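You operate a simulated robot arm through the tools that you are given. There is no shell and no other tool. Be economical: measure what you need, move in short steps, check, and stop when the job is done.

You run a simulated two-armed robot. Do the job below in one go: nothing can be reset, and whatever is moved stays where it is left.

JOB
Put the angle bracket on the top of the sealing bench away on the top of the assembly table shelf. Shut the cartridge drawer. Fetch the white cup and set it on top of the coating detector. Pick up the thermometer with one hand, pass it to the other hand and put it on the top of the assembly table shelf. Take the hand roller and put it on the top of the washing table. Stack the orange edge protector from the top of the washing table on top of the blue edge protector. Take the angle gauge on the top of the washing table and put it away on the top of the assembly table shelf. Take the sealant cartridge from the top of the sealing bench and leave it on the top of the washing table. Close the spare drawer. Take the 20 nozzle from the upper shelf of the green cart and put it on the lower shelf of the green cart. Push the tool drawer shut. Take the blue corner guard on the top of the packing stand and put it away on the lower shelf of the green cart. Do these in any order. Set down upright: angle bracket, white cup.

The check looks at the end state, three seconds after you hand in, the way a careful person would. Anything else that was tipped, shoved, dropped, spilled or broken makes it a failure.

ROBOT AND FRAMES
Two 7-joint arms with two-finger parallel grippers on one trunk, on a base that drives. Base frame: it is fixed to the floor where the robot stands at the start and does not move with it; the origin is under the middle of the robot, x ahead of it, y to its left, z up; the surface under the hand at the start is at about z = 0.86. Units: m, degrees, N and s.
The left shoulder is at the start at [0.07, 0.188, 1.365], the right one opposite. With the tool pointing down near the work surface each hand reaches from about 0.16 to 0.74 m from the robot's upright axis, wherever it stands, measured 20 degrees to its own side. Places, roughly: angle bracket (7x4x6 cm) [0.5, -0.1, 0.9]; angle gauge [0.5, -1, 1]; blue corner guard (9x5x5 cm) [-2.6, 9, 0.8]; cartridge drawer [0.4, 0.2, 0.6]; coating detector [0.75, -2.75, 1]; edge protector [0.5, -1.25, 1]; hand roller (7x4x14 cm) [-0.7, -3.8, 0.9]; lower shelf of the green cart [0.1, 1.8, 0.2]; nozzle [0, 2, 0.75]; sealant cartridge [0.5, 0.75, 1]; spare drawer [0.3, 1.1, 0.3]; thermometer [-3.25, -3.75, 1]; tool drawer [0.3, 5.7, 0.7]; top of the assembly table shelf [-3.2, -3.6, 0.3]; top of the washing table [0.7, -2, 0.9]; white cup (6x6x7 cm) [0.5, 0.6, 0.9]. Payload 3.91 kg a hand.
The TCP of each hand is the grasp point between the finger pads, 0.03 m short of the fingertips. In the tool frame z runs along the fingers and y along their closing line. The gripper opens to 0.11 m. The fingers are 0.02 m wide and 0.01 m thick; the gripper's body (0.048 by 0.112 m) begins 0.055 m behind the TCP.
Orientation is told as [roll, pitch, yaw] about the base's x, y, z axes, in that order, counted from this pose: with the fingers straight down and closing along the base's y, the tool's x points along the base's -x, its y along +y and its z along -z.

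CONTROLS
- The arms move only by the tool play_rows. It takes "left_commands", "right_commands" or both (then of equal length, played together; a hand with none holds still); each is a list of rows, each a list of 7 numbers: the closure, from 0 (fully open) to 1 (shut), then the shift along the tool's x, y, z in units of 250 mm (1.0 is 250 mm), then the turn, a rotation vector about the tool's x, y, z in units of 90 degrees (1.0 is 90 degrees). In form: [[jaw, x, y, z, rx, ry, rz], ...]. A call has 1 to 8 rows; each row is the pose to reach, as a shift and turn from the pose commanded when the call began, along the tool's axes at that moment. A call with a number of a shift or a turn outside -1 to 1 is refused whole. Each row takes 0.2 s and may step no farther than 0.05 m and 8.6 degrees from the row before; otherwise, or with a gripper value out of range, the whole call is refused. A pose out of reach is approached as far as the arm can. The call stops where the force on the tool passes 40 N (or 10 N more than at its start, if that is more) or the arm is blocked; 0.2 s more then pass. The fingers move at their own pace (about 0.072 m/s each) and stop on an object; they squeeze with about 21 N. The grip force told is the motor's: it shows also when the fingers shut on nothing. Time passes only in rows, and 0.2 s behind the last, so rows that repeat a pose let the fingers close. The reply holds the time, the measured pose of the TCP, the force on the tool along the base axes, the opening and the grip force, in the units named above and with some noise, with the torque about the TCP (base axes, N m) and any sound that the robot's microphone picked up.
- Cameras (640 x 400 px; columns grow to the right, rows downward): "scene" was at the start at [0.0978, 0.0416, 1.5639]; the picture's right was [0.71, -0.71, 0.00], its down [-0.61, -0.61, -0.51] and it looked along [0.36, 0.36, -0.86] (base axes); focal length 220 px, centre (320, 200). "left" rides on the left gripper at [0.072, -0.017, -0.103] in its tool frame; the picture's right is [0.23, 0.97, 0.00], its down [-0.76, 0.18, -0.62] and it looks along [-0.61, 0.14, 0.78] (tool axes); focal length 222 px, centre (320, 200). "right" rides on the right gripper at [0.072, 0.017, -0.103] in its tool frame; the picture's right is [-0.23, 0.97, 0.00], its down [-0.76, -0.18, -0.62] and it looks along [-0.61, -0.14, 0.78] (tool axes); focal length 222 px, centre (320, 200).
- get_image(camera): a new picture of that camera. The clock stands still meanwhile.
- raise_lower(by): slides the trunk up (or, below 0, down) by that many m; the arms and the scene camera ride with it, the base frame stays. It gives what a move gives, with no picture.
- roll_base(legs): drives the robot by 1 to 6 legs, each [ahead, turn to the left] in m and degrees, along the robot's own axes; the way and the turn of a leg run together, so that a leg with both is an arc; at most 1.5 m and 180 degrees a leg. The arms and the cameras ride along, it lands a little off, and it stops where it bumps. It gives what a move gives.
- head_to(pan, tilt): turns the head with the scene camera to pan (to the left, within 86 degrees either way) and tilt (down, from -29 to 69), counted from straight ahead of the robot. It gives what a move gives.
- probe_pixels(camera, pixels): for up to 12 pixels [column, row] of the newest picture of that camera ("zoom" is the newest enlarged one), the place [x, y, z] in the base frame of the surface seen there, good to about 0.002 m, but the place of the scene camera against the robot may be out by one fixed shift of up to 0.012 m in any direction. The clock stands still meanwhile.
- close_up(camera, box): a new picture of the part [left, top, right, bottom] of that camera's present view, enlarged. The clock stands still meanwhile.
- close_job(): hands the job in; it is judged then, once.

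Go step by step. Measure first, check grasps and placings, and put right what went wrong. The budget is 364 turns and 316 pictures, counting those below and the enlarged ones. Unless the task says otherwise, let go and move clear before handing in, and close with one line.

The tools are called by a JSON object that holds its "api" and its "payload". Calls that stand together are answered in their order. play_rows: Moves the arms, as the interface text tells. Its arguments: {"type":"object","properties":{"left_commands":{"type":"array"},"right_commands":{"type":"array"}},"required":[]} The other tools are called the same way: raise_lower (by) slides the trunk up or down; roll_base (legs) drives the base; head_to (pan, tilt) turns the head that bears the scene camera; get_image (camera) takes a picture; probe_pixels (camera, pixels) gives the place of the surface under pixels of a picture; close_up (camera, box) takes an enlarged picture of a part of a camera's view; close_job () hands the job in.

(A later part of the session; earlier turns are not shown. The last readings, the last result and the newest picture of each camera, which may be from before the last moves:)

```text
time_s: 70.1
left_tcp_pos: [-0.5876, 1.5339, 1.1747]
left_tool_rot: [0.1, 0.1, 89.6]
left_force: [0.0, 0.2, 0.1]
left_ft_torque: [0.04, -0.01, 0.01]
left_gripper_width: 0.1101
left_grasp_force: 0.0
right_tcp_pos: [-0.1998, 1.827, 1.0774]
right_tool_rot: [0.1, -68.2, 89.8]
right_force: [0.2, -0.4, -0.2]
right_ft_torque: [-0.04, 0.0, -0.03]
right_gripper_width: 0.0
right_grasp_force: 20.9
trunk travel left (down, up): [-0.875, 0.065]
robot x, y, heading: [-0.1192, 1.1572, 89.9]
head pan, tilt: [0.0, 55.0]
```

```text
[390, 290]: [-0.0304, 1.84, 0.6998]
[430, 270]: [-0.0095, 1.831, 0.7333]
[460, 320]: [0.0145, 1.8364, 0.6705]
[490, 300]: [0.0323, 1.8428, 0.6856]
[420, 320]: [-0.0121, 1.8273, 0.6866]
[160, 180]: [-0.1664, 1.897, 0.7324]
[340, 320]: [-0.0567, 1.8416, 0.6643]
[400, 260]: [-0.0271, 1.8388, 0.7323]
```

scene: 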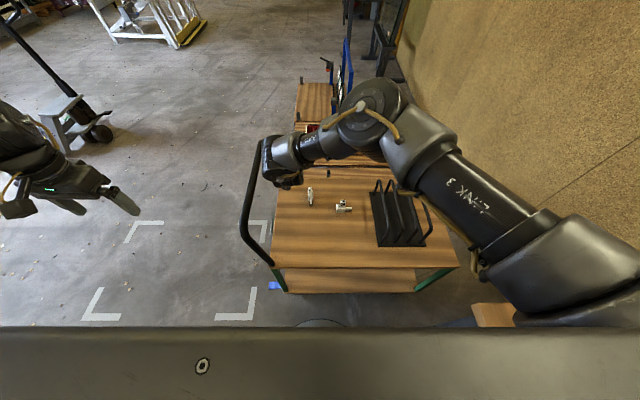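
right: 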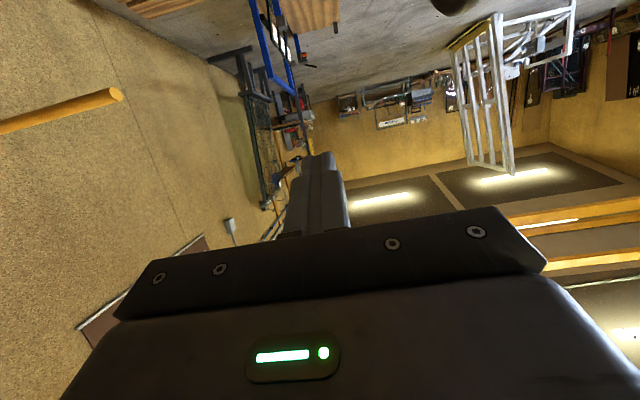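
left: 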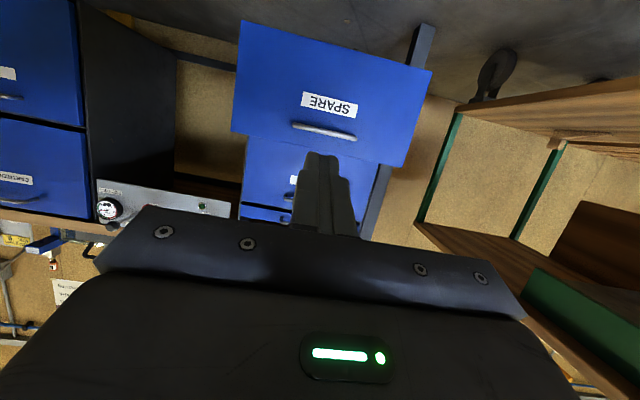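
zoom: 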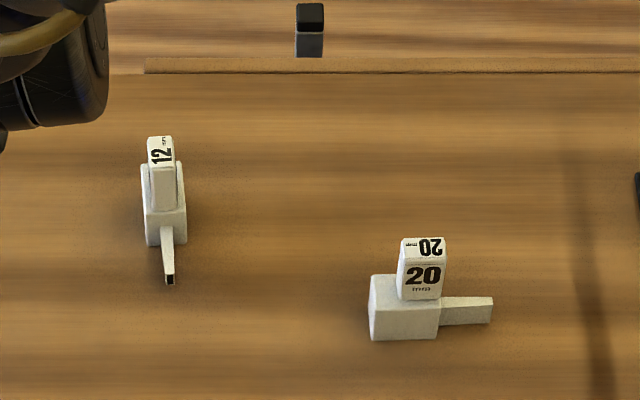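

Nozzle 20's tag post is at x −0.02..0.0, y≈1.837, z 0.70–0.738; I'll grip it by the post. Moving right hand to a pre-grasp in front of it, lowering the trunk.

{"api": "play_rows", "payload": {"right_commands": [[0.5, 0.04, -0.15, -0.1, 0, 0, 0], [0.5, 0.08, -0.3, -0.2, 0, 0, 0], [0.5, 0.12, -0.45, -0.3, 0, 0, 0], [0.5, 0.16, -0.6, -0.4, 0, 0, 0], [0.5, 0.19, -0.76, -0.48, 0, 0, 0], [0.5, 0.19, -0.76, -0.48, 0, 0, 0]]}}

{"api": "raise_lower", "payload": {"by": -0.3}}

{"api": "get_image", "payload": {"camera": "right"}}

{"api": "get_image", "payload": {"camera": "scene"}}

```text
time_s: 71.5
left_tcp_pos: [-0.5884, 1.5324, 1.175]
left_tool_rot: [0.0, 0.0, 89.5]
left_force: [-0.6, -0.3, -0.1]
left_ft_torque: [0.02, -0.01, 0.01]
left_gripper_width: 0.11
left_grasp_force: 0.1
right_tcp_pos: [-0.0149, 1.7409, 1.0857]
right_tool_rot: [0.2, -67.9, 89.9]
right_force: [-0.8, 0.8, 0.0]
right_ft_torque: [-0.02, 0.0, 0.0]
right_gripper_width: 0.0549
right_grasp_force: 0.0
right hand out of reach, approached as far as the arm can: row 4, 5, 6
trunk travel left (down, up): [-0.875, 0.065]
robot x, y, heading: [-0.1187, 1.1499, 89.7]
head pan, tilt: [0.0, 55.0]
```

```text
time_s: 74.5
left_tcp_pos: [-0.5877, 1.5327, 0.8758]
left_tool_rot: [0.1, 0.1, 89.6]
left_force: [-0.5, 0.1, 0.0]
left_ft_torque: [0.0, -0.03, -0.03]
left_gripper_width: 0.1099
left_grasp_force: 0.0
right_tcp_pos: [-0.0155, 1.7417, 0.7854]
right_tool_rot: [0.1, -68.0, 89.8]
right_force: [0.8, 0.3, 0.1]
right_ft_torque: [-0.03, 0.03, 0.02]
right_gripper_width: 0.0548
right_grasp_force: 0.2
trunk travel left (down, up): [-0.575, 0.365]
robot x, y, heading: [-0.1218, 1.1561, 89.9]
head pan, tilt: [0.0, 55.0]
```

```text
287 pictures are left
```

right: 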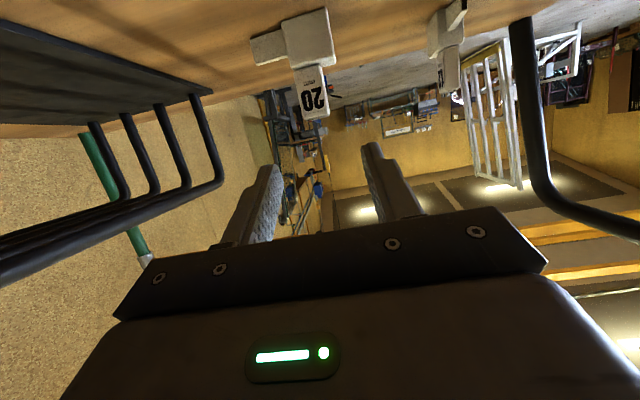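

```text
286 pictures are left
```

scene: 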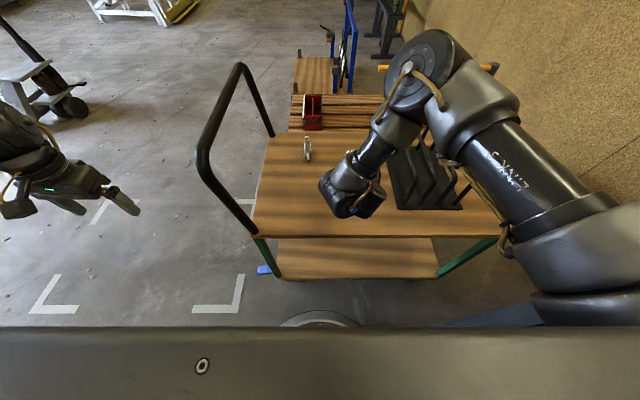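

Wrist view shows the "20" post at (312,95) upside-down. Probing it with the exact wrist camera.

{"api": "probe_pixels", "payload": {"camera": "right", "pixels": [[312, 112], [302, 95], [325, 95], [312, 75], [310, 40], [265, 45], [312, 120]]}}

```text
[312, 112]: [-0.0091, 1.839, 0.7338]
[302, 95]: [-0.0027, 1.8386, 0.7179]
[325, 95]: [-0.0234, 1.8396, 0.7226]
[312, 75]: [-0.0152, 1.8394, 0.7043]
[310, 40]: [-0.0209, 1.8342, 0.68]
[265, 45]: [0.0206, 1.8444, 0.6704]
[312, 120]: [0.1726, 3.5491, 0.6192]
```

Post centre ≈(−0.013,1.844), top z 0.738. I advance in two stages since the commanded pose may differ a little from the measured one.

{"api": "play_rows", "payload": {"right_commands": [[0.5, 0.08, 0, 0.06, 0, 0, 0], [0.5, 0.15, 0, 0.12, 0, 0, 0], [0.5, 0.15, 0, 0.12, 0, 0, 0]]}}

```text
time_s: 75.3
left_tcp_pos: [-0.5877, 1.5319, 0.8752]
left_tool_rot: [0.1, 0.1, 89.7]
left_force: [0.2, 0.3, 0.0]
left_ft_torque: [0.01, 0.0, -0.02]
left_gripper_width: 0.1101
left_grasp_force: 0.1
right_tcp_pos: [-0.0134, 1.7534, 0.7389]
right_tool_rot: [0.2, -68.0, 89.8]
right_force: [-0.9, 0.5, -0.3]
right_ft_torque: [0.0, 0.02, -0.05]
right_gripper_width: 0.0551
right_grasp_force: 0.1
trunk travel left (down, up): [-0.575, 0.365]
robot x, y, heading: [-0.1182, 1.153, 89.9]
head pan, tilt: [0.0, 55.0]
```

Deltas follow the measured pose. Advancing the final 0.09 m and closing.

{"api": "play_rows", "payload": {"right_commands": [[0.5, -0.025, 0, 0.12, 0, 0, 0], [0.5, -0.05, 0, 0.24, 0, 0, 0], [0.5, -0.076, 0, 0.357, 0, 0, 0], [0.5, -0.076, 0, 0.357, 0, 0, 0], [1, -0.076, 0, 0.357, 0, 0, 0], [1, -0.076, 0, 0.357, 0, 0, 0], [1, -0.076, 0, 0.357, 0, 0, 0]]}}

{"api": "get_image", "payload": {"camera": "right"}}

```text
time_s: 76.9
left_tcp_pos: [-0.5867, 1.5331, 0.8746]
left_tool_rot: [0.1, 0.2, 89.7]
left_force: [0.1, 0.0, 0.0]
left_ft_torque: [0.02, -0.01, 0.0]
left_gripper_width: 0.1102
left_grasp_force: 0.0
right_tcp_pos: [-0.0228, 1.8282, 0.7325]
right_tool_rot: [0.2, -68.0, 89.4]
right_force: [0.0, -0.5, -1.2]
right_ft_torque: [0.02, 0.0, 0.0]
right_gripper_width: 0.025
right_grasp_force: 20.8
right hand out of reach, approached as far as the arm can: row 3, 4, 5, 6, 7
trunk travel left (down, up): [-0.575, 0.365]
robot x, y, heading: [-0.12, 1.1534, 89.7]
head pan, tilt: [0.0, 55.0]
```

```text
285 pictures are left
```

right: 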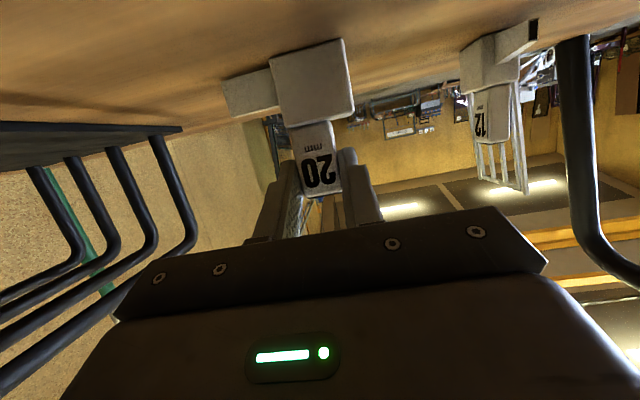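

Gripped the post (width 0.025). Lifting 0.1 m, then backing the base off the cart.

{"api": "play_rows", "payload": {"right_commands": [[1, -0.12, 0, -0.05, 0, 0, 0], [1, -0.24, 0, -0.1, 0, 0, 0], [1, -0.36, 0, -0.15, 0, 0, 0]]}}

{"api": "roll_base", "payload": {"legs": [[-0.36, 0]]}}

{"api": "raise_lower", "payload": {"by": -0.4}}

{"api": "get_image", "payload": {"camera": "scene"}}

{"api": "get_image", "payload": {"camera": "right"}}

```text
time_s: 77.7
left_tcp_pos: [-0.5875, 1.5324, 0.8749]
left_tool_rot: [0.1, 0.0, 89.6]
left_force: [-0.5, 0.5, 0.2]
left_ft_torque: [-0.01, 0.01, 0.01]
left_gripper_width: 0.1101
left_grasp_force: 0.1
right_tcp_pos: [-0.0222, 1.8267, 0.8301]
right_tool_rot: [0.1, -67.9, 89.8]
right_force: [0.6, -0.2, -0.4]
right_ft_torque: [-0.02, 0.01, 0.04]
right_gripper_width: 0.0252
right_grasp_force: 20.7
trunk travel left (down, up): [-0.575, 0.365]
robot x, y, heading: [-0.1182, 1.1534, 90.1]
head pan, tilt: [0.0, 55.0]
```

```text
time_s: 80.0
left_tcp_pos: [-0.5871, 1.1749, 0.8746]
left_tool_rot: [0.1, 0.1, 89.4]
left_force: [0.5, -0.2, -0.4]
left_ft_torque: [0.03, -0.02, 0.02]
left_gripper_width: 0.1101
left_grasp_force: 0.0
right_tcp_pos: [-0.0204, 1.4684, 0.831]
right_tool_rot: [0.2, -67.9, 89.7]
right_force: [-0.8, -0.1, -0.3]
right_ft_torque: [0.01, -0.02, 0.03]
right_gripper_width: 0.0254
right_grasp_force: 20.8
trunk travel left (down, up): [-0.575, 0.365]
robot x, y, heading: [-0.1232, 0.791, 89.5]
head pan, tilt: [0.0, 55.0]
```

```text
time_s: 83.9
left_tcp_pos: [-0.5873, 1.1752, 0.4751]
left_tool_rot: [0.1, 0.1, 89.5]
left_force: [0.3, -0.3, -0.1]
left_ft_torque: [-0.01, 0.01, -0.02]
left_gripper_width: 0.1098
left_grasp_force: 0.1
right_tcp_pos: [-0.0199, 1.468, 0.4307]
right_tool_rot: [0.2, -67.9, 89.7]
right_force: [-0.2, -0.6, -0.9]
right_ft_torque: [-0.04, -0.02, -0.02]
right_gripper_width: 0.0249
right_grasp_force: 21.0
trunk travel left (down, up): [-0.175, 0.765]
robot x, y, heading: [-0.1161, 0.7961, 89.6]
head pan, tilt: [0.0, 55.0]
```

```text
284 pictures are left
```

scene: 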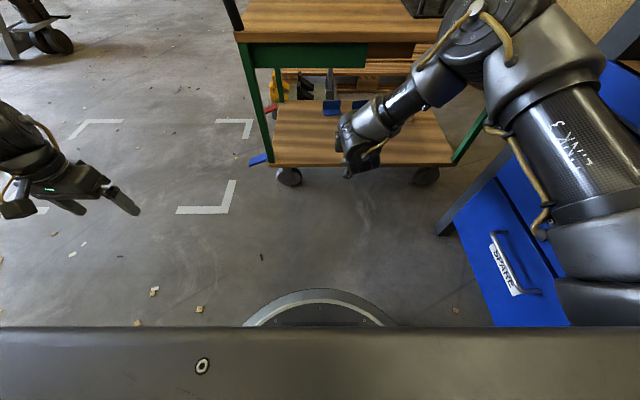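

```text
283 pictures are left
```

right: 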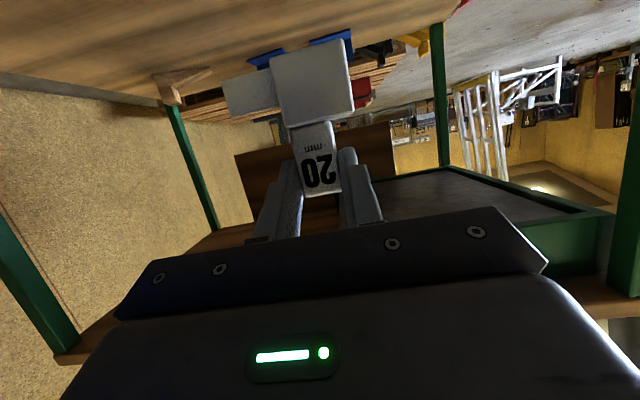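

Nozzle held firm; the lower shelf front is free around scene (300,140). Probing shelf and items.

{"api": "probe_pixels", "payload": {"camera": "scene", "pixels": [[300, 160], [420, 155], [300, 130], [335, 108], [360, 104], [420, 120], [270, 60], [390, 60], [400, 70]]}}

{"api": "probe_pixels", "payload": {"camera": "right", "pixels": [[262, 55], [330, 38], [180, 85], [320, 15], [310, 95], [300, 80], [330, 120], [150, 30], [530, 215], [320, 155]]}}

```text
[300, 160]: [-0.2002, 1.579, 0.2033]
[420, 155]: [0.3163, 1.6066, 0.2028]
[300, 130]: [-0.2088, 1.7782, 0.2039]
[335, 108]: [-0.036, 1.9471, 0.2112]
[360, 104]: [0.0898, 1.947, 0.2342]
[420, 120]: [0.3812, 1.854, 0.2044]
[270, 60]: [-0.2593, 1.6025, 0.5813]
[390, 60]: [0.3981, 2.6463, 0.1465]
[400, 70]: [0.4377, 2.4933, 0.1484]
```

```text
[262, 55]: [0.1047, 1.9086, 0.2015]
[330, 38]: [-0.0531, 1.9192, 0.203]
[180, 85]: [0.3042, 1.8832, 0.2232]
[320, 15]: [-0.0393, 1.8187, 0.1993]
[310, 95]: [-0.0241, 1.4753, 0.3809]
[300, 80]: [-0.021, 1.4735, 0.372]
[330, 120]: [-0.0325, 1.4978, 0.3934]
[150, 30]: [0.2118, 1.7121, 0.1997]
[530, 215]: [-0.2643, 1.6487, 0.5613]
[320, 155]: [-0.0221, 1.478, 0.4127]
```

Lower shelf top is z 0.200, nothing in front of y≈1.9. I check the forearm/elbow position before inserting.

{"api": "probe_pixels", "payload": {"camera": "scene", "pixels": [[360, 130], [400, 100], [440, 60], [480, 20], [530, 30], [560, 80], [600, 150]]}}

```text
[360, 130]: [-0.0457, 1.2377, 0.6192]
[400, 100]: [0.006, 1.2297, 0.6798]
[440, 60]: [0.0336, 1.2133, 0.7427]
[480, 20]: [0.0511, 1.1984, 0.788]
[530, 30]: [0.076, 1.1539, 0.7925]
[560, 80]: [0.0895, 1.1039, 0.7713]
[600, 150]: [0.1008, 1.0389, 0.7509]
```

Forearm front is at y≈1.25, so I drive only 0.20 ahead (nozzle at y≈1.68) and lower.

{"api": "roll_base", "payload": {"legs": [[0.2, 0]]}}

{"api": "raise_lower", "payload": {"by": -0.155}}

{"api": "get_image", "payload": {"camera": "right"}}

```text
time_s: 85.5
left_tcp_pos: [-0.5871, 1.3744, 0.4741]
left_tool_rot: [0.1, 0.1, 89.6]
left_force: [-0.3, -1.0, 0.3]
left_ft_torque: [-0.01, 0.02, 0.0]
left_gripper_width: 0.1097
left_grasp_force: 0.1
right_tcp_pos: [-0.0217, 1.668, 0.4305]
right_tool_rot: [0.2, -67.9, 89.8]
right_force: [-0.4, 0.5, -0.6]
right_ft_torque: [0.0, 0.0, 0.01]
right_gripper_width: 0.0247
right_grasp_force: 20.8
trunk travel left (down, up): [-0.175, 0.765]
robot x, y, heading: [-0.1164, 0.99, 89.8]
head pan, tilt: [0.0, 55.0]
```

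```text
time_s: 87.2
left_tcp_pos: [-0.5863, 1.3729, 0.3203]
left_tool_rot: [0.1, 0.1, 89.6]
left_force: [-0.6, 0.7, 0.0]
left_ft_torque: [0.03, 0.0, -0.01]
left_gripper_width: 0.1101
left_grasp_force: 0.0
right_tcp_pos: [-0.0207, 1.6672, 0.2766]
right_tool_rot: [0.2, -68.0, 89.8]
right_force: [0.2, 0.1, -0.5]
right_ft_torque: [-0.02, -0.02, -0.01]
right_gripper_width: 0.0247
right_grasp_force: 20.9
trunk travel left (down, up): [-0.02, 0.92]
robot x, y, heading: [-0.1209, 0.9909, 90.1]
head pan, tilt: [0.0, 55.0]
```

```text
282 pictures are left
```

right: 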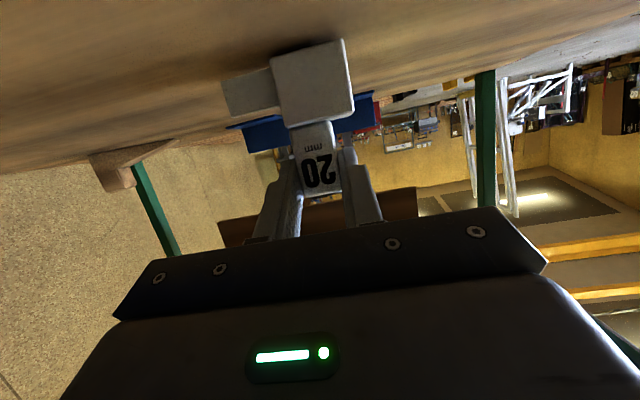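

Nozzle hovers ~8 mm above the shelf. Lowering 7 mm and releasing.

{"api": "play_rows", "payload": {"right_commands": [[1, 0.013, 0, 0.005, 0, 0, 0], [1, 0.027, 0, 0.01, 0, 0, 0], [1, 0.027, 0, 0.01, 0, 0, 0], [0.5, 0.027, 0, 0.01, 0, 0, 0], [0.5, 0.027, 0, 0.01, 0, 0, 0], [0.5, 0.027, 0, 0.01, 0, 0, 0]]}}

{"api": "get_image", "payload": {"camera": "right"}}

```text
time_s: 88.6
left_tcp_pos: [-0.5867, 1.3738, 0.3205]
left_tool_rot: [0.0, 0.1, 89.6]
left_force: [-0.3, 0.1, 0.2]
left_ft_torque: [0.0, 0.03, -0.02]
left_gripper_width: 0.11
left_grasp_force: 0.1
right_tcp_pos: [-0.0205, 1.6691, 0.267]
right_tool_rot: [0.2, -67.9, 89.8]
right_force: [-0.4, 0.2, -0.3]
right_ft_torque: [-0.01, -0.01, -0.02]
right_gripper_width: 0.0553
right_grasp_force: 0.0
trunk travel left (down, up): [-0.02, 0.92]
robot x, y, heading: [-0.1241, 0.9939, 89.7]
head pan, tilt: [0.0, 55.0]
```

```text
281 pictures are left
```

right: 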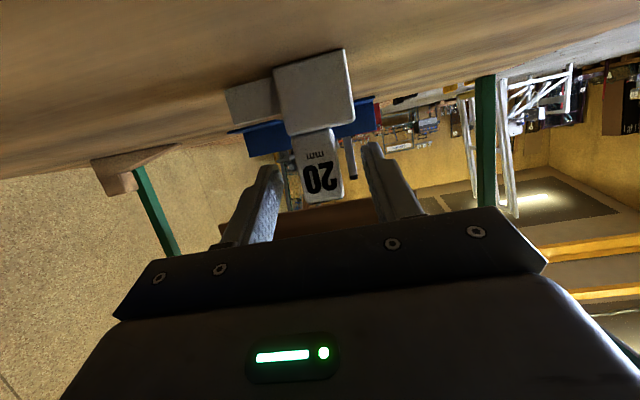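

Nozzle 20 stands on the lower shelf. I back off, raise, turn and look toward the tool drawer's area.

{"api": "roll_base", "payload": {"legs": [[-0.6, 0]]}}

{"api": "raise_lower", "payload": {"by": 0.4}}

{"api": "raise_lower", "payload": {"by": 0.4}}

{"api": "roll_base", "payload": {"legs": [[0, 90], [1.1, 0], [0, -90]]}}

{"api": "head_to", "payload": {"pan": 0, "tilt": 25}}

{"api": "get_image", "payload": {"camera": "scene"}}

```text
time_s: 92.1
left_tcp_pos: [-0.5889, 0.7553, 0.3207]
left_tool_rot: [0.1, 0.1, 90.2]
left_force: [0.5, 0.6, -0.2]
left_ft_torque: [-0.02, 0.02, -0.02]
left_gripper_width: 0.1101
left_grasp_force: 0.3
right_tcp_pos: [-0.0258, 1.0555, 0.2682]
right_tool_rot: [0.1, -67.9, 90.5]
right_force: [-0.7, 0.3, 0.3]
right_ft_torque: [-0.01, 0.01, -0.03]
right_gripper_width: 0.0548
right_grasp_force: 0.1
trunk travel left (down, up): [-0.02, 0.92]
robot x, y, heading: [-0.1151, 0.3803, 90.4]
head pan, tilt: [0.0, 55.0]
```

```text
time_s: 95.9
left_tcp_pos: [-0.5903, 0.756, 0.7205]
left_tool_rot: [0.1, 0.1, 90.2]
left_force: [0.6, 0.5, 0.2]
left_ft_torque: [0.0, 0.01, 0.01]
left_gripper_width: 0.1098
left_grasp_force: 0.1
right_tcp_pos: [-0.0266, 1.0548, 0.668]
right_tool_rot: [0.2, -68.0, 90.5]
right_force: [0.1, 0.7, 0.2]
right_ft_torque: [0.0, 0.02, -0.04]
right_gripper_width: 0.055
right_grasp_force: 0.0
trunk travel left (down, up): [-0.42, 0.52]
robot x, y, heading: [-0.1188, 0.3769, 90.1]
head pan, tilt: [0.0, 55.0]
```

```text
time_s: 99.8
left_tcp_pos: [-0.589, 0.7558, 1.1194]
left_tool_rot: [0.1, 0.0, 90.2]
left_force: [-0.4, -0.5, 0.3]
left_ft_torque: [-0.03, -0.02, -0.02]
left_gripper_width: 0.1101
left_grasp_force: 0.1
right_tcp_pos: [-0.027, 1.0556, 1.0679]
right_tool_rot: [0.2, -67.8, 90.4]
right_force: [0.4, -0.2, 0.1]
right_ft_torque: [0.01, 0.02, 0.01]
right_gripper_width: 0.055
right_grasp_force: 0.0
trunk travel left (down, up): [-0.82, 0.12]
robot x, y, heading: [-0.1171, 0.3789, 90.4]
head pan, tilt: [0.0, 55.0]
```

```text
time_s: 108.6
left_tcp_pos: [-1.5702, -0.0105, 1.1202]
left_tool_rot: [0.0, 0.0, 175.7]
left_force: [-0.2, -0.5, -0.1]
left_ft_torque: [-0.02, 0.03, 0.01]
left_gripper_width: 0.11
left_grasp_force: 0.0
right_tcp_pos: [-1.8252, 0.5755, 1.0704]
right_tool_rot: [0.3, -68.1, 175.8]
right_force: [-0.7, 0.0, 0.2]
right_ft_torque: [-0.02, -0.01, 0.01]
right_gripper_width: 0.0549
right_grasp_force: 0.1
trunk travel left (down, up): [-0.82, 0.12]
robot x, y, heading: [-1.161, 0.4292, 175.9]
head pan, tilt: [0.0, 55.0]
stopped in leg 2: the robot was blocked; the commanded pose is now the measured one
```

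```text
time_s: 109.5
left_tcp_pos: [-1.5715, -0.0105, 1.1199]
left_tool_rot: [-0.1, 0.1, 175.8]
left_force: [0.2, 0.2, -0.4]
left_ft_torque: [0.01, 0.0, -0.01]
left_gripper_width: 0.11
left_grasp_force: 0.0
right_tcp_pos: [-1.8257, 0.5751, 1.0685]
right_tool_rot: [0.1, -67.9, 176.0]
right_force: [0.6, -0.2, 0.0]
right_ft_torque: [0.0, 0.03, -0.02]
right_gripper_width: 0.0549
right_grasp_force: 0.1
trunk travel left (down, up): [-0.82, 0.12]
robot x, y, heading: [-1.16, 0.4302, 176.1]
head pan, tilt: [0.0, 25.0]
```

```text
280 pictures are left
```

scene: 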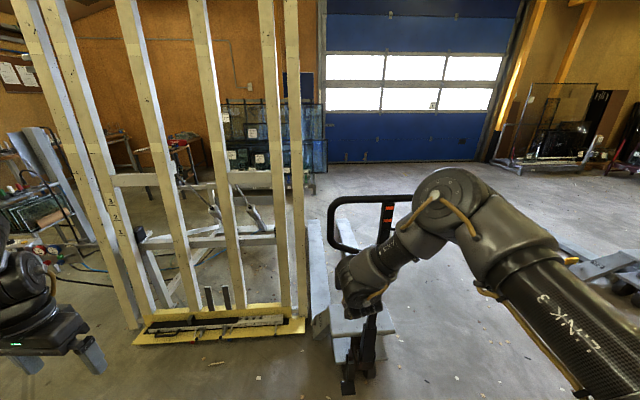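

The drive stopped at (−1.16,0.43): something in front of the base, likely the hand truck at (355,340). I look down at it.

{"api": "head_to", "payload": {"pan": 0, "tilt": 60}}

{"api": "get_image", "payload": {"camera": "scene"}}

{"api": "head_to", "payload": {"pan": -75, "tilt": 30}}

{"api": "get_image", "payload": {"camera": "scene"}}

```text
time_s: 110.5
left_tcp_pos: [-1.5733, -0.0107, 1.1196]
left_tool_rot: [0.1, 0.1, 175.6]
left_force: [-0.2, 0.5, -0.8]
left_ft_torque: [-0.02, 0.02, 0.0]
left_gripper_width: 0.11
left_grasp_force: 0.1
right_tcp_pos: [-1.8262, 0.5758, 1.068]
right_tool_rot: [0.1, -68.0, 175.9]
right_force: [0.1, 0.5, 0.5]
right_ft_torque: [-0.01, 0.01, 0.0]
right_gripper_width: 0.055
right_grasp_force: 0.1
trunk travel left (down, up): [-0.82, 0.12]
robot x, y, heading: [-1.1588, 0.4324, 176.1]
head pan, tilt: [0.0, 60.0]
```

```text
279 pictures are left
```

scene: 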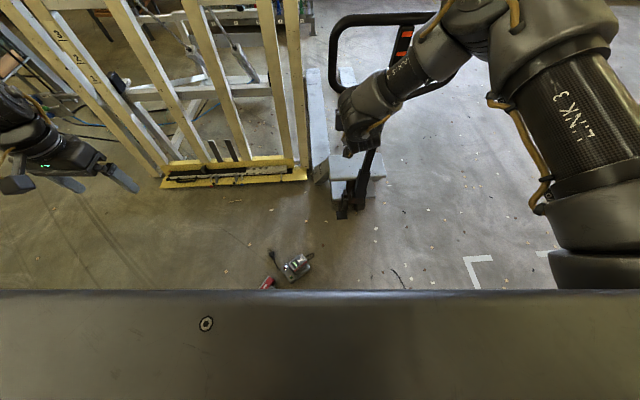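

```text
time_s: 112.0
left_tcp_pos: [-1.5727, -0.0097, 1.1191]
left_tool_rot: [-0.1, 0.1, 175.6]
left_force: [-0.7, 0.2, -0.6]
left_ft_torque: [0.01, 0.02, -0.03]
left_gripper_width: 0.1104
left_grasp_force: 0.0
right_tcp_pos: [-1.827, 0.5752, 1.068]
right_tool_rot: [0.2, -68.0, 175.9]
right_force: [0.9, 1.3, -0.1]
right_ft_torque: [0.01, 0.0, -0.04]
right_gripper_width: 0.055
right_grasp_force: 0.1
trunk travel left (down, up): [-0.82, 0.12]
robot x, y, heading: [-1.1561, 0.428, 175.7]
head pan, tilt: [-75.0, 30.0]
```

```text
278 pictures are left
```

scene: 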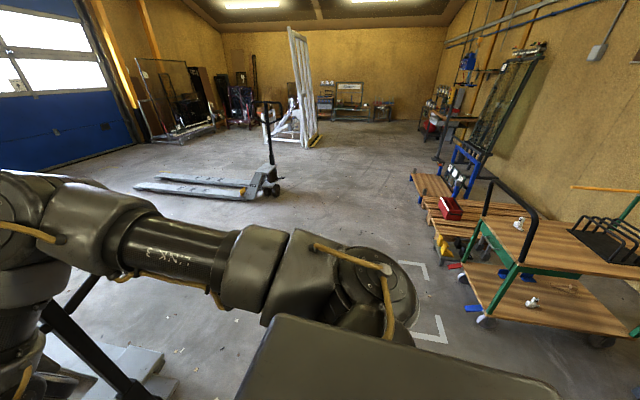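

There is a small device on the floor at (295,265) and a pallet-truck handle near the right wrist. Measuring them from a fresh view.

{"api": "head_to", "payload": {"pan": 0, "tilt": 60}}

{"api": "get_image", "payload": {"camera": "scene"}}

{"api": "probe_pixels", "payload": {"camera": "scene", "pixels": [[297, 264], [290, 275], [270, 285], [340, 210], [335, 60], [400, 20], [240, 178], [345, 120], [320, 165], [360, 190], [370, 160]]}}

```text
time_s: 113.5
left_tcp_pos: [-1.572, -0.0095, 1.1205]
left_tool_rot: [0.1, 0.1, 175.7]
left_force: [-0.7, 0.2, 0.2]
left_ft_torque: [-0.01, 0.02, -0.03]
left_gripper_width: 0.1101
left_grasp_force: 0.1
right_tcp_pos: [-1.8267, 0.5749, 1.0696]
right_tool_rot: [0.2, -67.9, 175.9]
right_force: [-0.1, 0.1, -0.5]
right_ft_torque: [-0.05, -0.02, -0.01]
right_gripper_width: 0.0552
right_grasp_force: 0.0
trunk travel left (down, up): [-0.82, 0.12]
robot x, y, heading: [-1.1574, 0.4323, 175.9]
head pan, tilt: [0.0, 60.0]
```

```text
277 pictures are left
```

scene: 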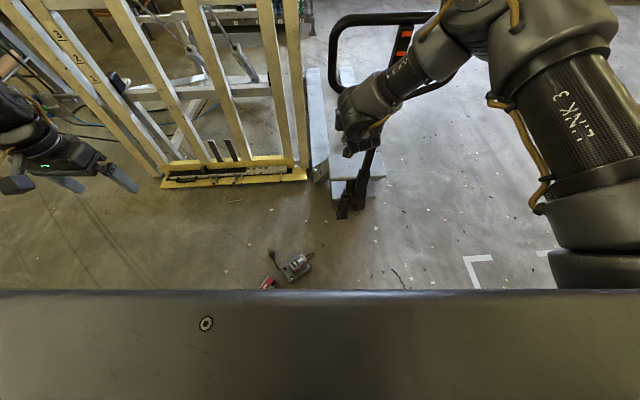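

```text
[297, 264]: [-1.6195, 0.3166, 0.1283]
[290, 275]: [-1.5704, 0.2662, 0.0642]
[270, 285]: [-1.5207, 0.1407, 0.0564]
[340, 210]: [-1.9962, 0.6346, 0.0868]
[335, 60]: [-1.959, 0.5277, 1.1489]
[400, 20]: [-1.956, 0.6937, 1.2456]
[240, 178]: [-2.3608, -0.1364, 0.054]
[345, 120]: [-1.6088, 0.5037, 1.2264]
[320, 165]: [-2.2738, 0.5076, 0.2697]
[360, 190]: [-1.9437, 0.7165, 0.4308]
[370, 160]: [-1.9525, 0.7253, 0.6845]
```

The floor device (≈(−1.58,0.28)) is right at the base's front. Close-up to see its state, then I back away.

{"api": "close_up", "payload": {"camera": "scene", "box": [240, 235, 340, 298]}}

{"api": "roll_base", "payload": {"legs": [[-0.15, 0]]}}

{"api": "close_up", "payload": {"camera": "scene", "box": [200, 180, 400, 300]}}

```text
6.35 times, centred on (290, 266) of scene
```

zoom: 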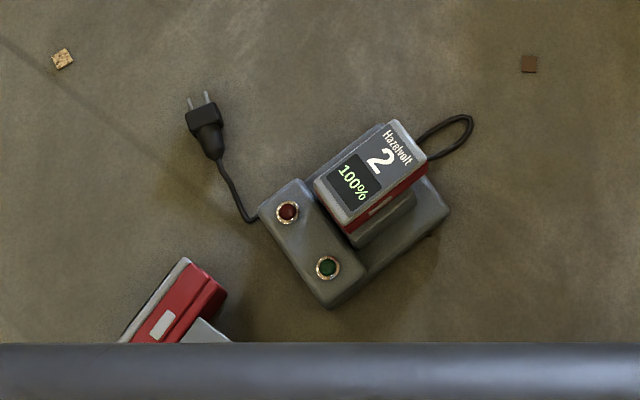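

```text
time_s: 114.9
left_tcp_pos: [-1.4178, -0.0223, 1.1191]
left_tool_rot: [0.0, 0.2, 176.1]
left_force: [0.3, 0.2, -0.3]
left_ft_torque: [-0.01, 0.02, 0.0]
left_gripper_width: 0.11
left_grasp_force: 0.0
right_tcp_pos: [-1.6756, 0.5608, 1.067]
right_tool_rot: [0.2, -67.8, 176.2]
right_force: [0.0, 0.2, -0.7]
right_ft_torque: [0.0, 0.0, 0.02]
right_gripper_width: 0.0547
right_grasp_force: 0.0
trunk travel left (down, up): [-0.82, 0.12]
robot x, y, heading: [-1.0075, 0.4199, 176.3]
head pan, tilt: [0.0, 60.0]
```

```text
3.20 times, centred on (300, 240) of scene
```

zoom: 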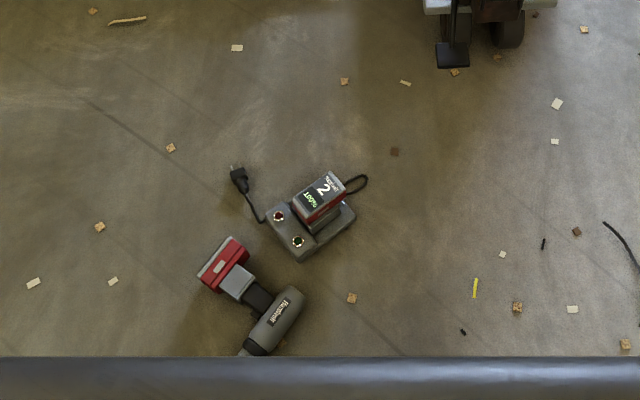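

A drill and a charger lie on the floor there; they seem undisturbed and I'll stay clear. Turning toward +y and looking along the lane.

{"api": "roll_base", "payload": {"legs": [[0, -86]]}}

{"api": "head_to", "payload": {"pan": 0, "tilt": 30}}

{"api": "get_image", "payload": {"camera": "scene"}}

```text
time_s: 119.0
left_tcp_pos: [-1.4706, 0.8043, 1.1189]
left_tool_rot: [0.0, 0.2, 89.1]
left_force: [-0.3, 0.5, 0.8]
left_ft_torque: [0.01, 0.0, 0.01]
left_gripper_width: 0.1099
left_grasp_force: 0.0
right_tcp_pos: [-0.9028, 1.0948, 1.0672]
right_tool_rot: [0.2, -67.9, 89.3]
right_force: [0.4, -0.4, -0.3]
right_ft_torque: [-0.03, 0.02, 0.02]
right_gripper_width: 0.0553
right_grasp_force: 0.0
trunk travel left (down, up): [-0.82, 0.12]
robot x, y, heading: [-1.0039, 0.422, 89.5]
head pan, tilt: [0.0, 60.0]
```

```text
time_s: 119.9
left_tcp_pos: [-1.4707, 0.8053, 1.12]
left_tool_rot: [-0.1, 0.0, 89.0]
left_force: [-0.5, 0.2, 0.1]
left_ft_torque: [0.01, 0.0, 0.03]
left_gripper_width: 0.11
left_grasp_force: 0.1
right_tcp_pos: [-0.9023, 1.0934, 1.0676]
right_tool_rot: [0.3, -67.9, 89.3]
right_force: [-0.4, -0.4, -1.3]
right_ft_torque: [0.02, -0.01, 0.04]
right_gripper_width: 0.0549
right_grasp_force: 0.0
trunk travel left (down, up): [-0.82, 0.12]
robot x, y, heading: [-1.006, 0.418, 89.5]
head pan, tilt: [0.0, 30.0]
```

```text
274 pictures are left
```

scene: 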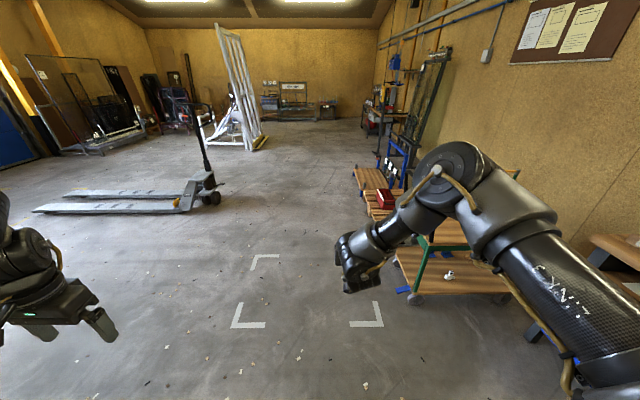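

{"api": "probe_pixels", "payload": {"camera": "scene", "pixels": [[210, 203], [207, 130], [260, 148], [385, 120], [362, 180], [385, 170], [300, 110], [270, 200], [410, 75], [325, 112], [290, 180], [373, 215]]}}

{"api": "close_up", "payload": {"camera": "scene", "box": [240, 40, 480, 220]}}

```text
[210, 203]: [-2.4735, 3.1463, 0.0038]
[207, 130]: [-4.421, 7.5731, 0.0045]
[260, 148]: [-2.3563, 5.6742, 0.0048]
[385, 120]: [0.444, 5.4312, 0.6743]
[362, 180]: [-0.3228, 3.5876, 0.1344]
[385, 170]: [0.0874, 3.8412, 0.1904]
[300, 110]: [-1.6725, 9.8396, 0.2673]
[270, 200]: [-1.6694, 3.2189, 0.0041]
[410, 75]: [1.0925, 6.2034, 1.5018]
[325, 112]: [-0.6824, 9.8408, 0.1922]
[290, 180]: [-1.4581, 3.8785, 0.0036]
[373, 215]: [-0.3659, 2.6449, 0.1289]
```

```text
2.22 times, centred on (360, 130) of scene
```

zoom: 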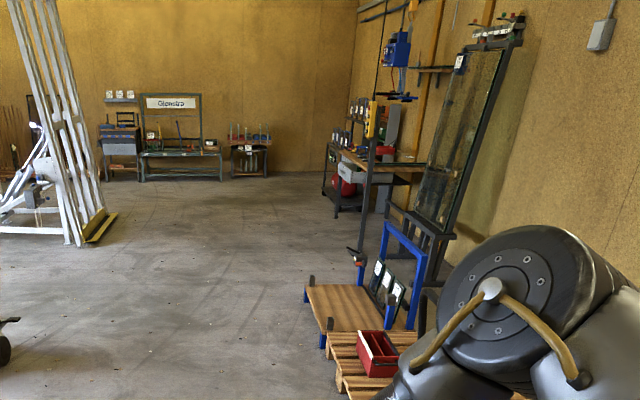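

Lane along x=−1.0 is clear of jack (x<−2.4) and pallets (x>−0.37). Driving ahead to y≈4.7 and looking right.

{"api": "roll_base", "payload": {"legs": [[1.4, 0], [1.4, 0], [1.4, 0]]}}

{"api": "head_to", "payload": {"pan": -50, "tilt": 28}}

{"api": "get_image", "payload": {"camera": "scene"}}

```text
time_s: 139.9
left_tcp_pos: [-1.6902, 4.9038, 1.1207]
left_tool_rot: [0.1, 0.1, 96.1]
left_force: [-0.5, 0.1, 0.2]
left_ft_torque: [-0.01, -0.01, 0.01]
left_gripper_width: 0.1099
left_grasp_force: 0.1
right_tcp_pos: [-1.161, 5.2602, 1.0689]
right_tool_rot: [0.2, -67.9, 96.3]
right_force: [-0.7, 0.9, 0.1]
right_ft_torque: [0.01, 0.0, 0.0]
right_gripper_width: 0.0548
right_grasp_force: 0.0
trunk travel left (down, up): [-0.82, 0.12]
robot x, y, heading: [-1.1822, 4.5794, 96.5]
head pan, tilt: [0.0, 30.0]
```

```text
time_s: 141.1
left_tcp_pos: [-1.6904, 4.903, 1.1207]
left_tool_rot: [-0.1, 0.2, 96.2]
left_force: [-0.9, 0.2, 0.4]
left_ft_torque: [0.0, 0.0, 0.02]
left_gripper_width: 0.1102
left_grasp_force: 0.1
right_tcp_pos: [-1.1615, 5.26, 1.0678]
right_tool_rot: [0.2, -68.0, 96.3]
right_force: [-0.5, 0.9, -1.3]
right_ft_torque: [-0.03, -0.02, 0.02]
right_gripper_width: 0.055
right_grasp_force: 0.1
trunk travel left (down, up): [-0.82, 0.12]
robot x, y, heading: [-1.1809, 4.5771, 96.4]
head pan, tilt: [-50.0, 28.0]
```

```text
272 pictures are left
```

scene: 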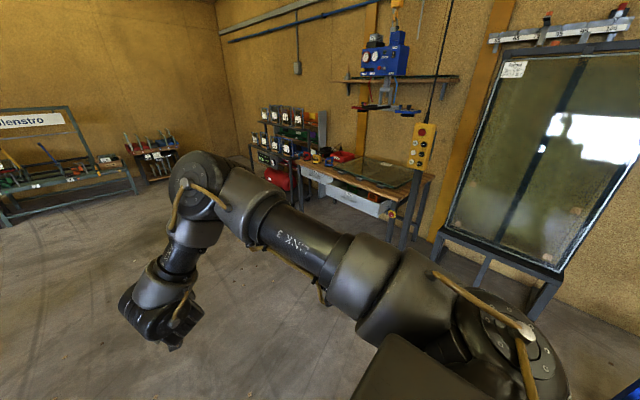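

The tool drawer is the open grey one at (355,198). Probing its front and surroundings.

{"api": "close_up", "payload": {"camera": "scene", "box": [230, 80, 470, 260]}}

{"api": "probe_pixels", "payload": {"camera": "scene", "pixels": [[335, 195], [375, 212], [355, 203], [320, 178], [395, 180], [330, 230], [420, 265], [410, 145], [345, 82], [400, 215], [390, 108]]}}

```text
2.22 times, centred on (350, 170) of scene
```

zoom: 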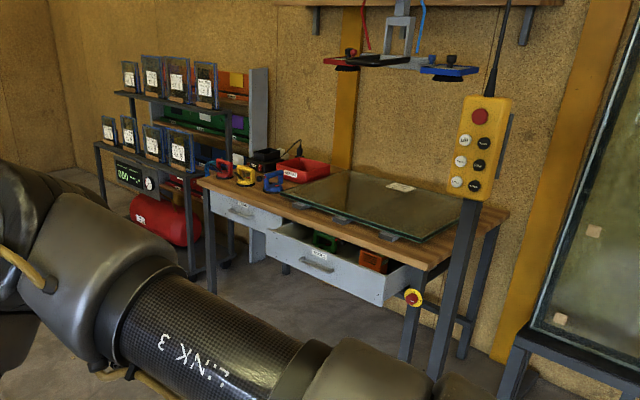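

```text
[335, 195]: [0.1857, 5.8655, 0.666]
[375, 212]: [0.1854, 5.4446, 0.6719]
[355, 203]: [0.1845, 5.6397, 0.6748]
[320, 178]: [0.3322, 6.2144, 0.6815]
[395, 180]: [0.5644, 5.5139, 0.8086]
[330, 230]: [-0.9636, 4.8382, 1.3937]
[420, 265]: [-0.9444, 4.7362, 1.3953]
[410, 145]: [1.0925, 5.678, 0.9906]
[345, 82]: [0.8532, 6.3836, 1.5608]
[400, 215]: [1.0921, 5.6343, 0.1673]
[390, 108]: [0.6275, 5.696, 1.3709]
```

Drawer front at x 0.185, y 5.42–5.87, z≈0.67; closed plane ≈0.332. I drive to face it with the right fist, checking the hanging pendant's place too.

{"api": "probe_pixels", "payload": {"camera": "scene", "pixels": [[420, 140], [412, 240], [422, 130], [384, 192]]}}

{"api": "roll_base", "payload": {"legs": [[0, -20], [1.19, 0], [0, -77]]}}

{"api": "head_to", "payload": {"pan": 0, "tilt": 35}}

{"api": "get_image", "payload": {"camera": "scene"}}

```text
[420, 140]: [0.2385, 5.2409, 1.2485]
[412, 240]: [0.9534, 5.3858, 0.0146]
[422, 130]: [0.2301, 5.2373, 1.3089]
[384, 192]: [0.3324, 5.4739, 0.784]
```

```text
time_s: 151.5
left_tcp_pos: [-0.5139, 6.1992, 1.1199]
left_tool_rot: [0.0, 0.2, -0.6]
left_force: [-0.3, 0.5, 0.2]
left_ft_torque: [0.01, 0.01, -0.02]
left_gripper_width: 0.1102
left_grasp_force: 0.0
right_tcp_pos: [-0.2218, 5.6321, 1.0693]
right_tool_rot: [0.3, -67.9, -0.4]
right_force: [-0.1, -0.2, -0.3]
right_ft_torque: [0.03, -0.01, -0.02]
right_gripper_width: 0.0549
right_grasp_force: 0.0
trunk travel left (down, up): [-0.82, 0.12]
robot x, y, heading: [-0.8973, 5.7312, -0.4]
head pan, tilt: [-50.0, 28.0]
```

```text
time_s: 152.6
left_tcp_pos: [-0.5137, 6.199, 1.1191]
left_tool_rot: [0.0, 0.1, -0.6]
left_force: [-0.1, -0.1, 0.0]
left_ft_torque: [0.03, -0.01, -0.01]
left_gripper_width: 0.1101
left_grasp_force: 0.0
right_tcp_pos: [-0.2214, 5.6326, 1.0686]
right_tool_rot: [0.2, -67.9, -0.3]
right_force: [0.0, -0.4, 0.0]
right_ft_torque: [0.02, 0.01, -0.04]
right_gripper_width: 0.055
right_grasp_force: 0.0
trunk travel left (down, up): [-0.82, 0.12]
robot x, y, heading: [-0.8993, 5.734, -0.4]
head pan, tilt: [0.0, 35.0]
```

```text
270 pictures are left
```

scene: 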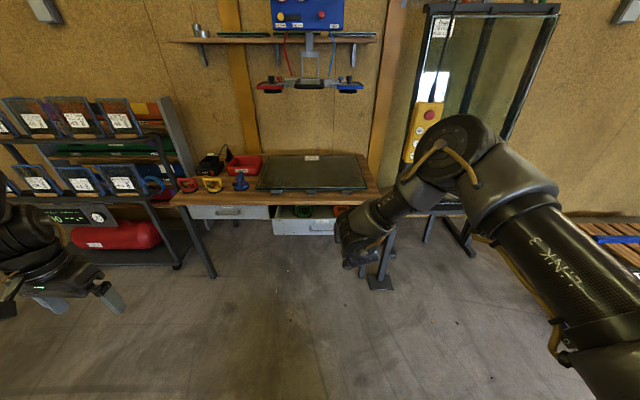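

Aligned: fist y 5.632. Lowering 0.4 and checking rack positions to the left before driving in.

{"api": "probe_pixels", "payload": {"camera": "scene", "pixels": [[178, 262], [210, 272], [110, 230], [160, 140], [300, 228], [380, 285], [60, 225], [190, 185]]}}

{"api": "play_rows", "payload": {"right_commands": [[1, 0, 0, 0, 0, 0, 0], [1, 0, 0, 0, 0, 0, 0], [1, 0, 0, 0, 0, 0, 0]]}}

{"api": "raise_lower", "payload": {"by": -0.4}}

```text
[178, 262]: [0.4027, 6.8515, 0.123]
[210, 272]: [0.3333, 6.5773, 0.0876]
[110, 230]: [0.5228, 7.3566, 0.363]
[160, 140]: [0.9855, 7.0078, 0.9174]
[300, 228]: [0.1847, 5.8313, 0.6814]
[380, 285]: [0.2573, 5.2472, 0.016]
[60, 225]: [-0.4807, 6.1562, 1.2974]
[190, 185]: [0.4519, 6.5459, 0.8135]
```

```text
time_s: 153.4
left_tcp_pos: [-0.515, 6.2, 1.1201]
left_tool_rot: [0.0, 0.1, -0.6]
left_force: [0.2, 0.1, 0.0]
left_ft_torque: [-0.03, 0.01, 0.0]
left_gripper_width: 0.1099
left_grasp_force: 0.1
right_tcp_pos: [-0.2214, 5.6316, 1.0686]
right_tool_rot: [0.2, -67.9, -0.4]
right_force: [-0.2, 0.4, -0.3]
right_ft_torque: [0.0, 0.0, 0.03]
right_gripper_width: 0.0
right_grasp_force: 21.4
trunk travel left (down, up): [-0.82, 0.12]
robot x, y, heading: [-0.8996, 5.7332, -0.2]
head pan, tilt: [0.0, 35.0]
```

```text
time_s: 157.3
left_tcp_pos: [-0.5138, 6.2002, 0.7198]
left_tool_rot: [0.0, 0.1, -0.6]
left_force: [-0.3, 0.2, 0.4]
left_ft_torque: [-0.01, 0.01, -0.01]
left_gripper_width: 0.1099
left_grasp_force: 0.0
right_tcp_pos: [-0.2205, 5.6322, 0.6682]
right_tool_rot: [0.2, -67.9, -0.5]
right_force: [0.4, -0.1, 0.2]
right_ft_torque: [0.02, 0.03, 0.01]
right_gripper_width: 0.0
right_grasp_force: 21.7
trunk travel left (down, up): [-0.42, 0.52]
robot x, y, heading: [-0.8946, 5.7394, -0.4]
head pan, tilt: [0.0, 35.0]
```

Checking via the right wrist camera where the fist would land relative to the handle.

{"api": "get_image", "payload": {"camera": "right"}}

{"api": "probe_pixels", "payload": {"camera": "right", "pixels": [[320, 140], [300, 100], [340, 110], [320, 60], [320, 80], [400, 100], [250, 120]]}}

```text
269 pictures are left
```

right: 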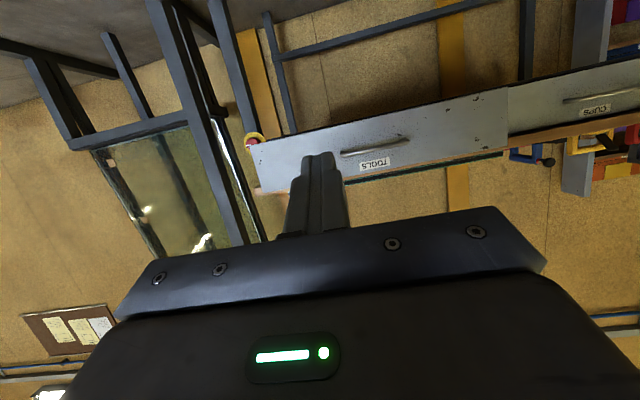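

```text
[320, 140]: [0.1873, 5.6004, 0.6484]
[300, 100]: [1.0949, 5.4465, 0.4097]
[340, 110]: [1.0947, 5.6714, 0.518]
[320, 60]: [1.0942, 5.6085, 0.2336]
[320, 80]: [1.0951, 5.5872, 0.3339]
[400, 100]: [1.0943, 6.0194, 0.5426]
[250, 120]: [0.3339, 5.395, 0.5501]
```

{"api": "probe_pixels", "payload": {"camera": "right", "pixels": [[344, 153], [370, 150], [405, 137], [375, 164], [330, 135], [290, 180], [400, 172]]}}

```text
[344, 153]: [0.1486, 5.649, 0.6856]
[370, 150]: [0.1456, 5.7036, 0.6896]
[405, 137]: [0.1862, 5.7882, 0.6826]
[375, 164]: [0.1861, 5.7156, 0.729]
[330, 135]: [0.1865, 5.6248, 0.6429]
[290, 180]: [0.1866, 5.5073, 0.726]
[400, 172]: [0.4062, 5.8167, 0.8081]
```

Handle spans y 5.645–5.79 at z≈0.685; I'll push above it at y≈5.70, z≈0.735. Adjusting, then driving ahead 0.5.

{"api": "play_rows", "payload": {"right_commands": [[1, -0.08, 0.09, -0.03, 0, 0, 0], [1, -0.16, 0.18, -0.06, 0, 0, 0], [1, -0.249, 0.28, -0.098, 0, 0, 0], [1, -0.249, 0.28, -0.098, 0, 0, 0]]}}

{"api": "roll_base", "payload": {"legs": [[0.5, 0]]}}

{"api": "get_image", "payload": {"camera": "scene"}}

```text
time_s: 158.3
left_tcp_pos: [-0.5123, 6.1991, 0.7185]
left_tool_rot: [0.1, 0.2, -0.6]
left_force: [0.8, 0.1, 0.5]
left_ft_torque: [-0.02, 0.0, 0.0]
left_gripper_width: 0.11
left_grasp_force: 0.1
right_tcp_pos: [-0.2208, 5.7015, 0.7349]
right_tool_rot: [0.3, -67.9, -0.5]
right_force: [-0.5, -0.6, 0.5]
right_ft_torque: [0.0, 0.02, -0.03]
right_gripper_width: 0.0
right_grasp_force: 20.8
trunk travel left (down, up): [-0.42, 0.52]
robot x, y, heading: [-0.8942, 5.7317, -0.2]
head pan, tilt: [0.0, 35.0]
```

```text
time_s: 161.2
left_tcp_pos: [-0.0055, 6.1922, 0.7192]
left_tool_rot: [0.0, 0.1, -1.1]
left_force: [0.2, -0.4, -0.1]
left_ft_torque: [-0.02, -0.01, 0.03]
left_gripper_width: 0.11
left_grasp_force: 0.1
right_tcp_pos: [0.2823, 5.6915, 0.7341]
right_tool_rot: [0.2, -67.9, -0.9]
right_force: [0.7, -0.5, -0.5]
right_ft_torque: [0.01, -0.01, 0.0]
right_gripper_width: 0.0001
right_grasp_force: 20.4
trunk travel left (down, up): [-0.42, 0.52]
robot x, y, heading: [-0.3914, 5.7286, -0.9]
head pan, tilt: [0.0, 35.0]
```

```text
268 pictures are left
```

scene: 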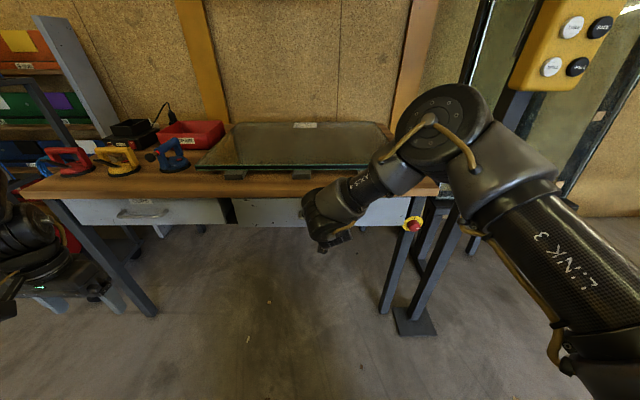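

Drawer nearly in (tip at ≈0.31). Driving 0.025 more until it seats, then probing.

{"api": "roll_base", "payload": {"legs": [[0.025, 0]]}}

{"api": "get_image", "payload": {"camera": "scene"}}

{"api": "probe_pixels", "payload": {"camera": "scene", "pixels": [[250, 212], [280, 215], [380, 210], [180, 208], [110, 210], [215, 205]]}}

```text
time_s: 162.2
left_tcp_pos: [0.0183, 6.1894, 0.7198]
left_tool_rot: [0.1, 0.1, -1.2]
left_force: [0.0, 0.3, -0.9]
left_ft_torque: [0.0, 0.01, -0.02]
left_gripper_width: 0.1098
left_grasp_force: 0.0
right_tcp_pos: [0.3036, 5.6921, 0.733]
right_tool_rot: [-0.6, -67.5, 0.2]
right_force: [-8.3, -1.5, 4.0]
right_ft_torque: [0.03, -0.12, -0.03]
right_gripper_width: 0.0
right_grasp_force: 21.5
trunk travel left (down, up): [-0.42, 0.52]
robot x, y, heading: [-0.3666, 5.7261, -0.6]
head pan, tilt: [0.0, 35.0]
stopped in leg 1: the force on the tool passed its limit at 76 N (the readings are from after the stop); the commanded pose is now the measured one
```

```text
267 pictures are left
```

scene: 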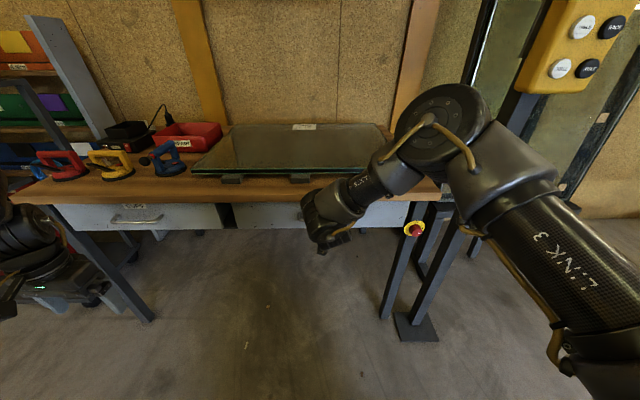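

```text
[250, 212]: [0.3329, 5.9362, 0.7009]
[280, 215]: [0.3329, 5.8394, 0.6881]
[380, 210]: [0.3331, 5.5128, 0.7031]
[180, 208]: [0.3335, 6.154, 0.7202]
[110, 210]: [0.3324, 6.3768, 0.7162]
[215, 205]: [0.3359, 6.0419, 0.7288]
```

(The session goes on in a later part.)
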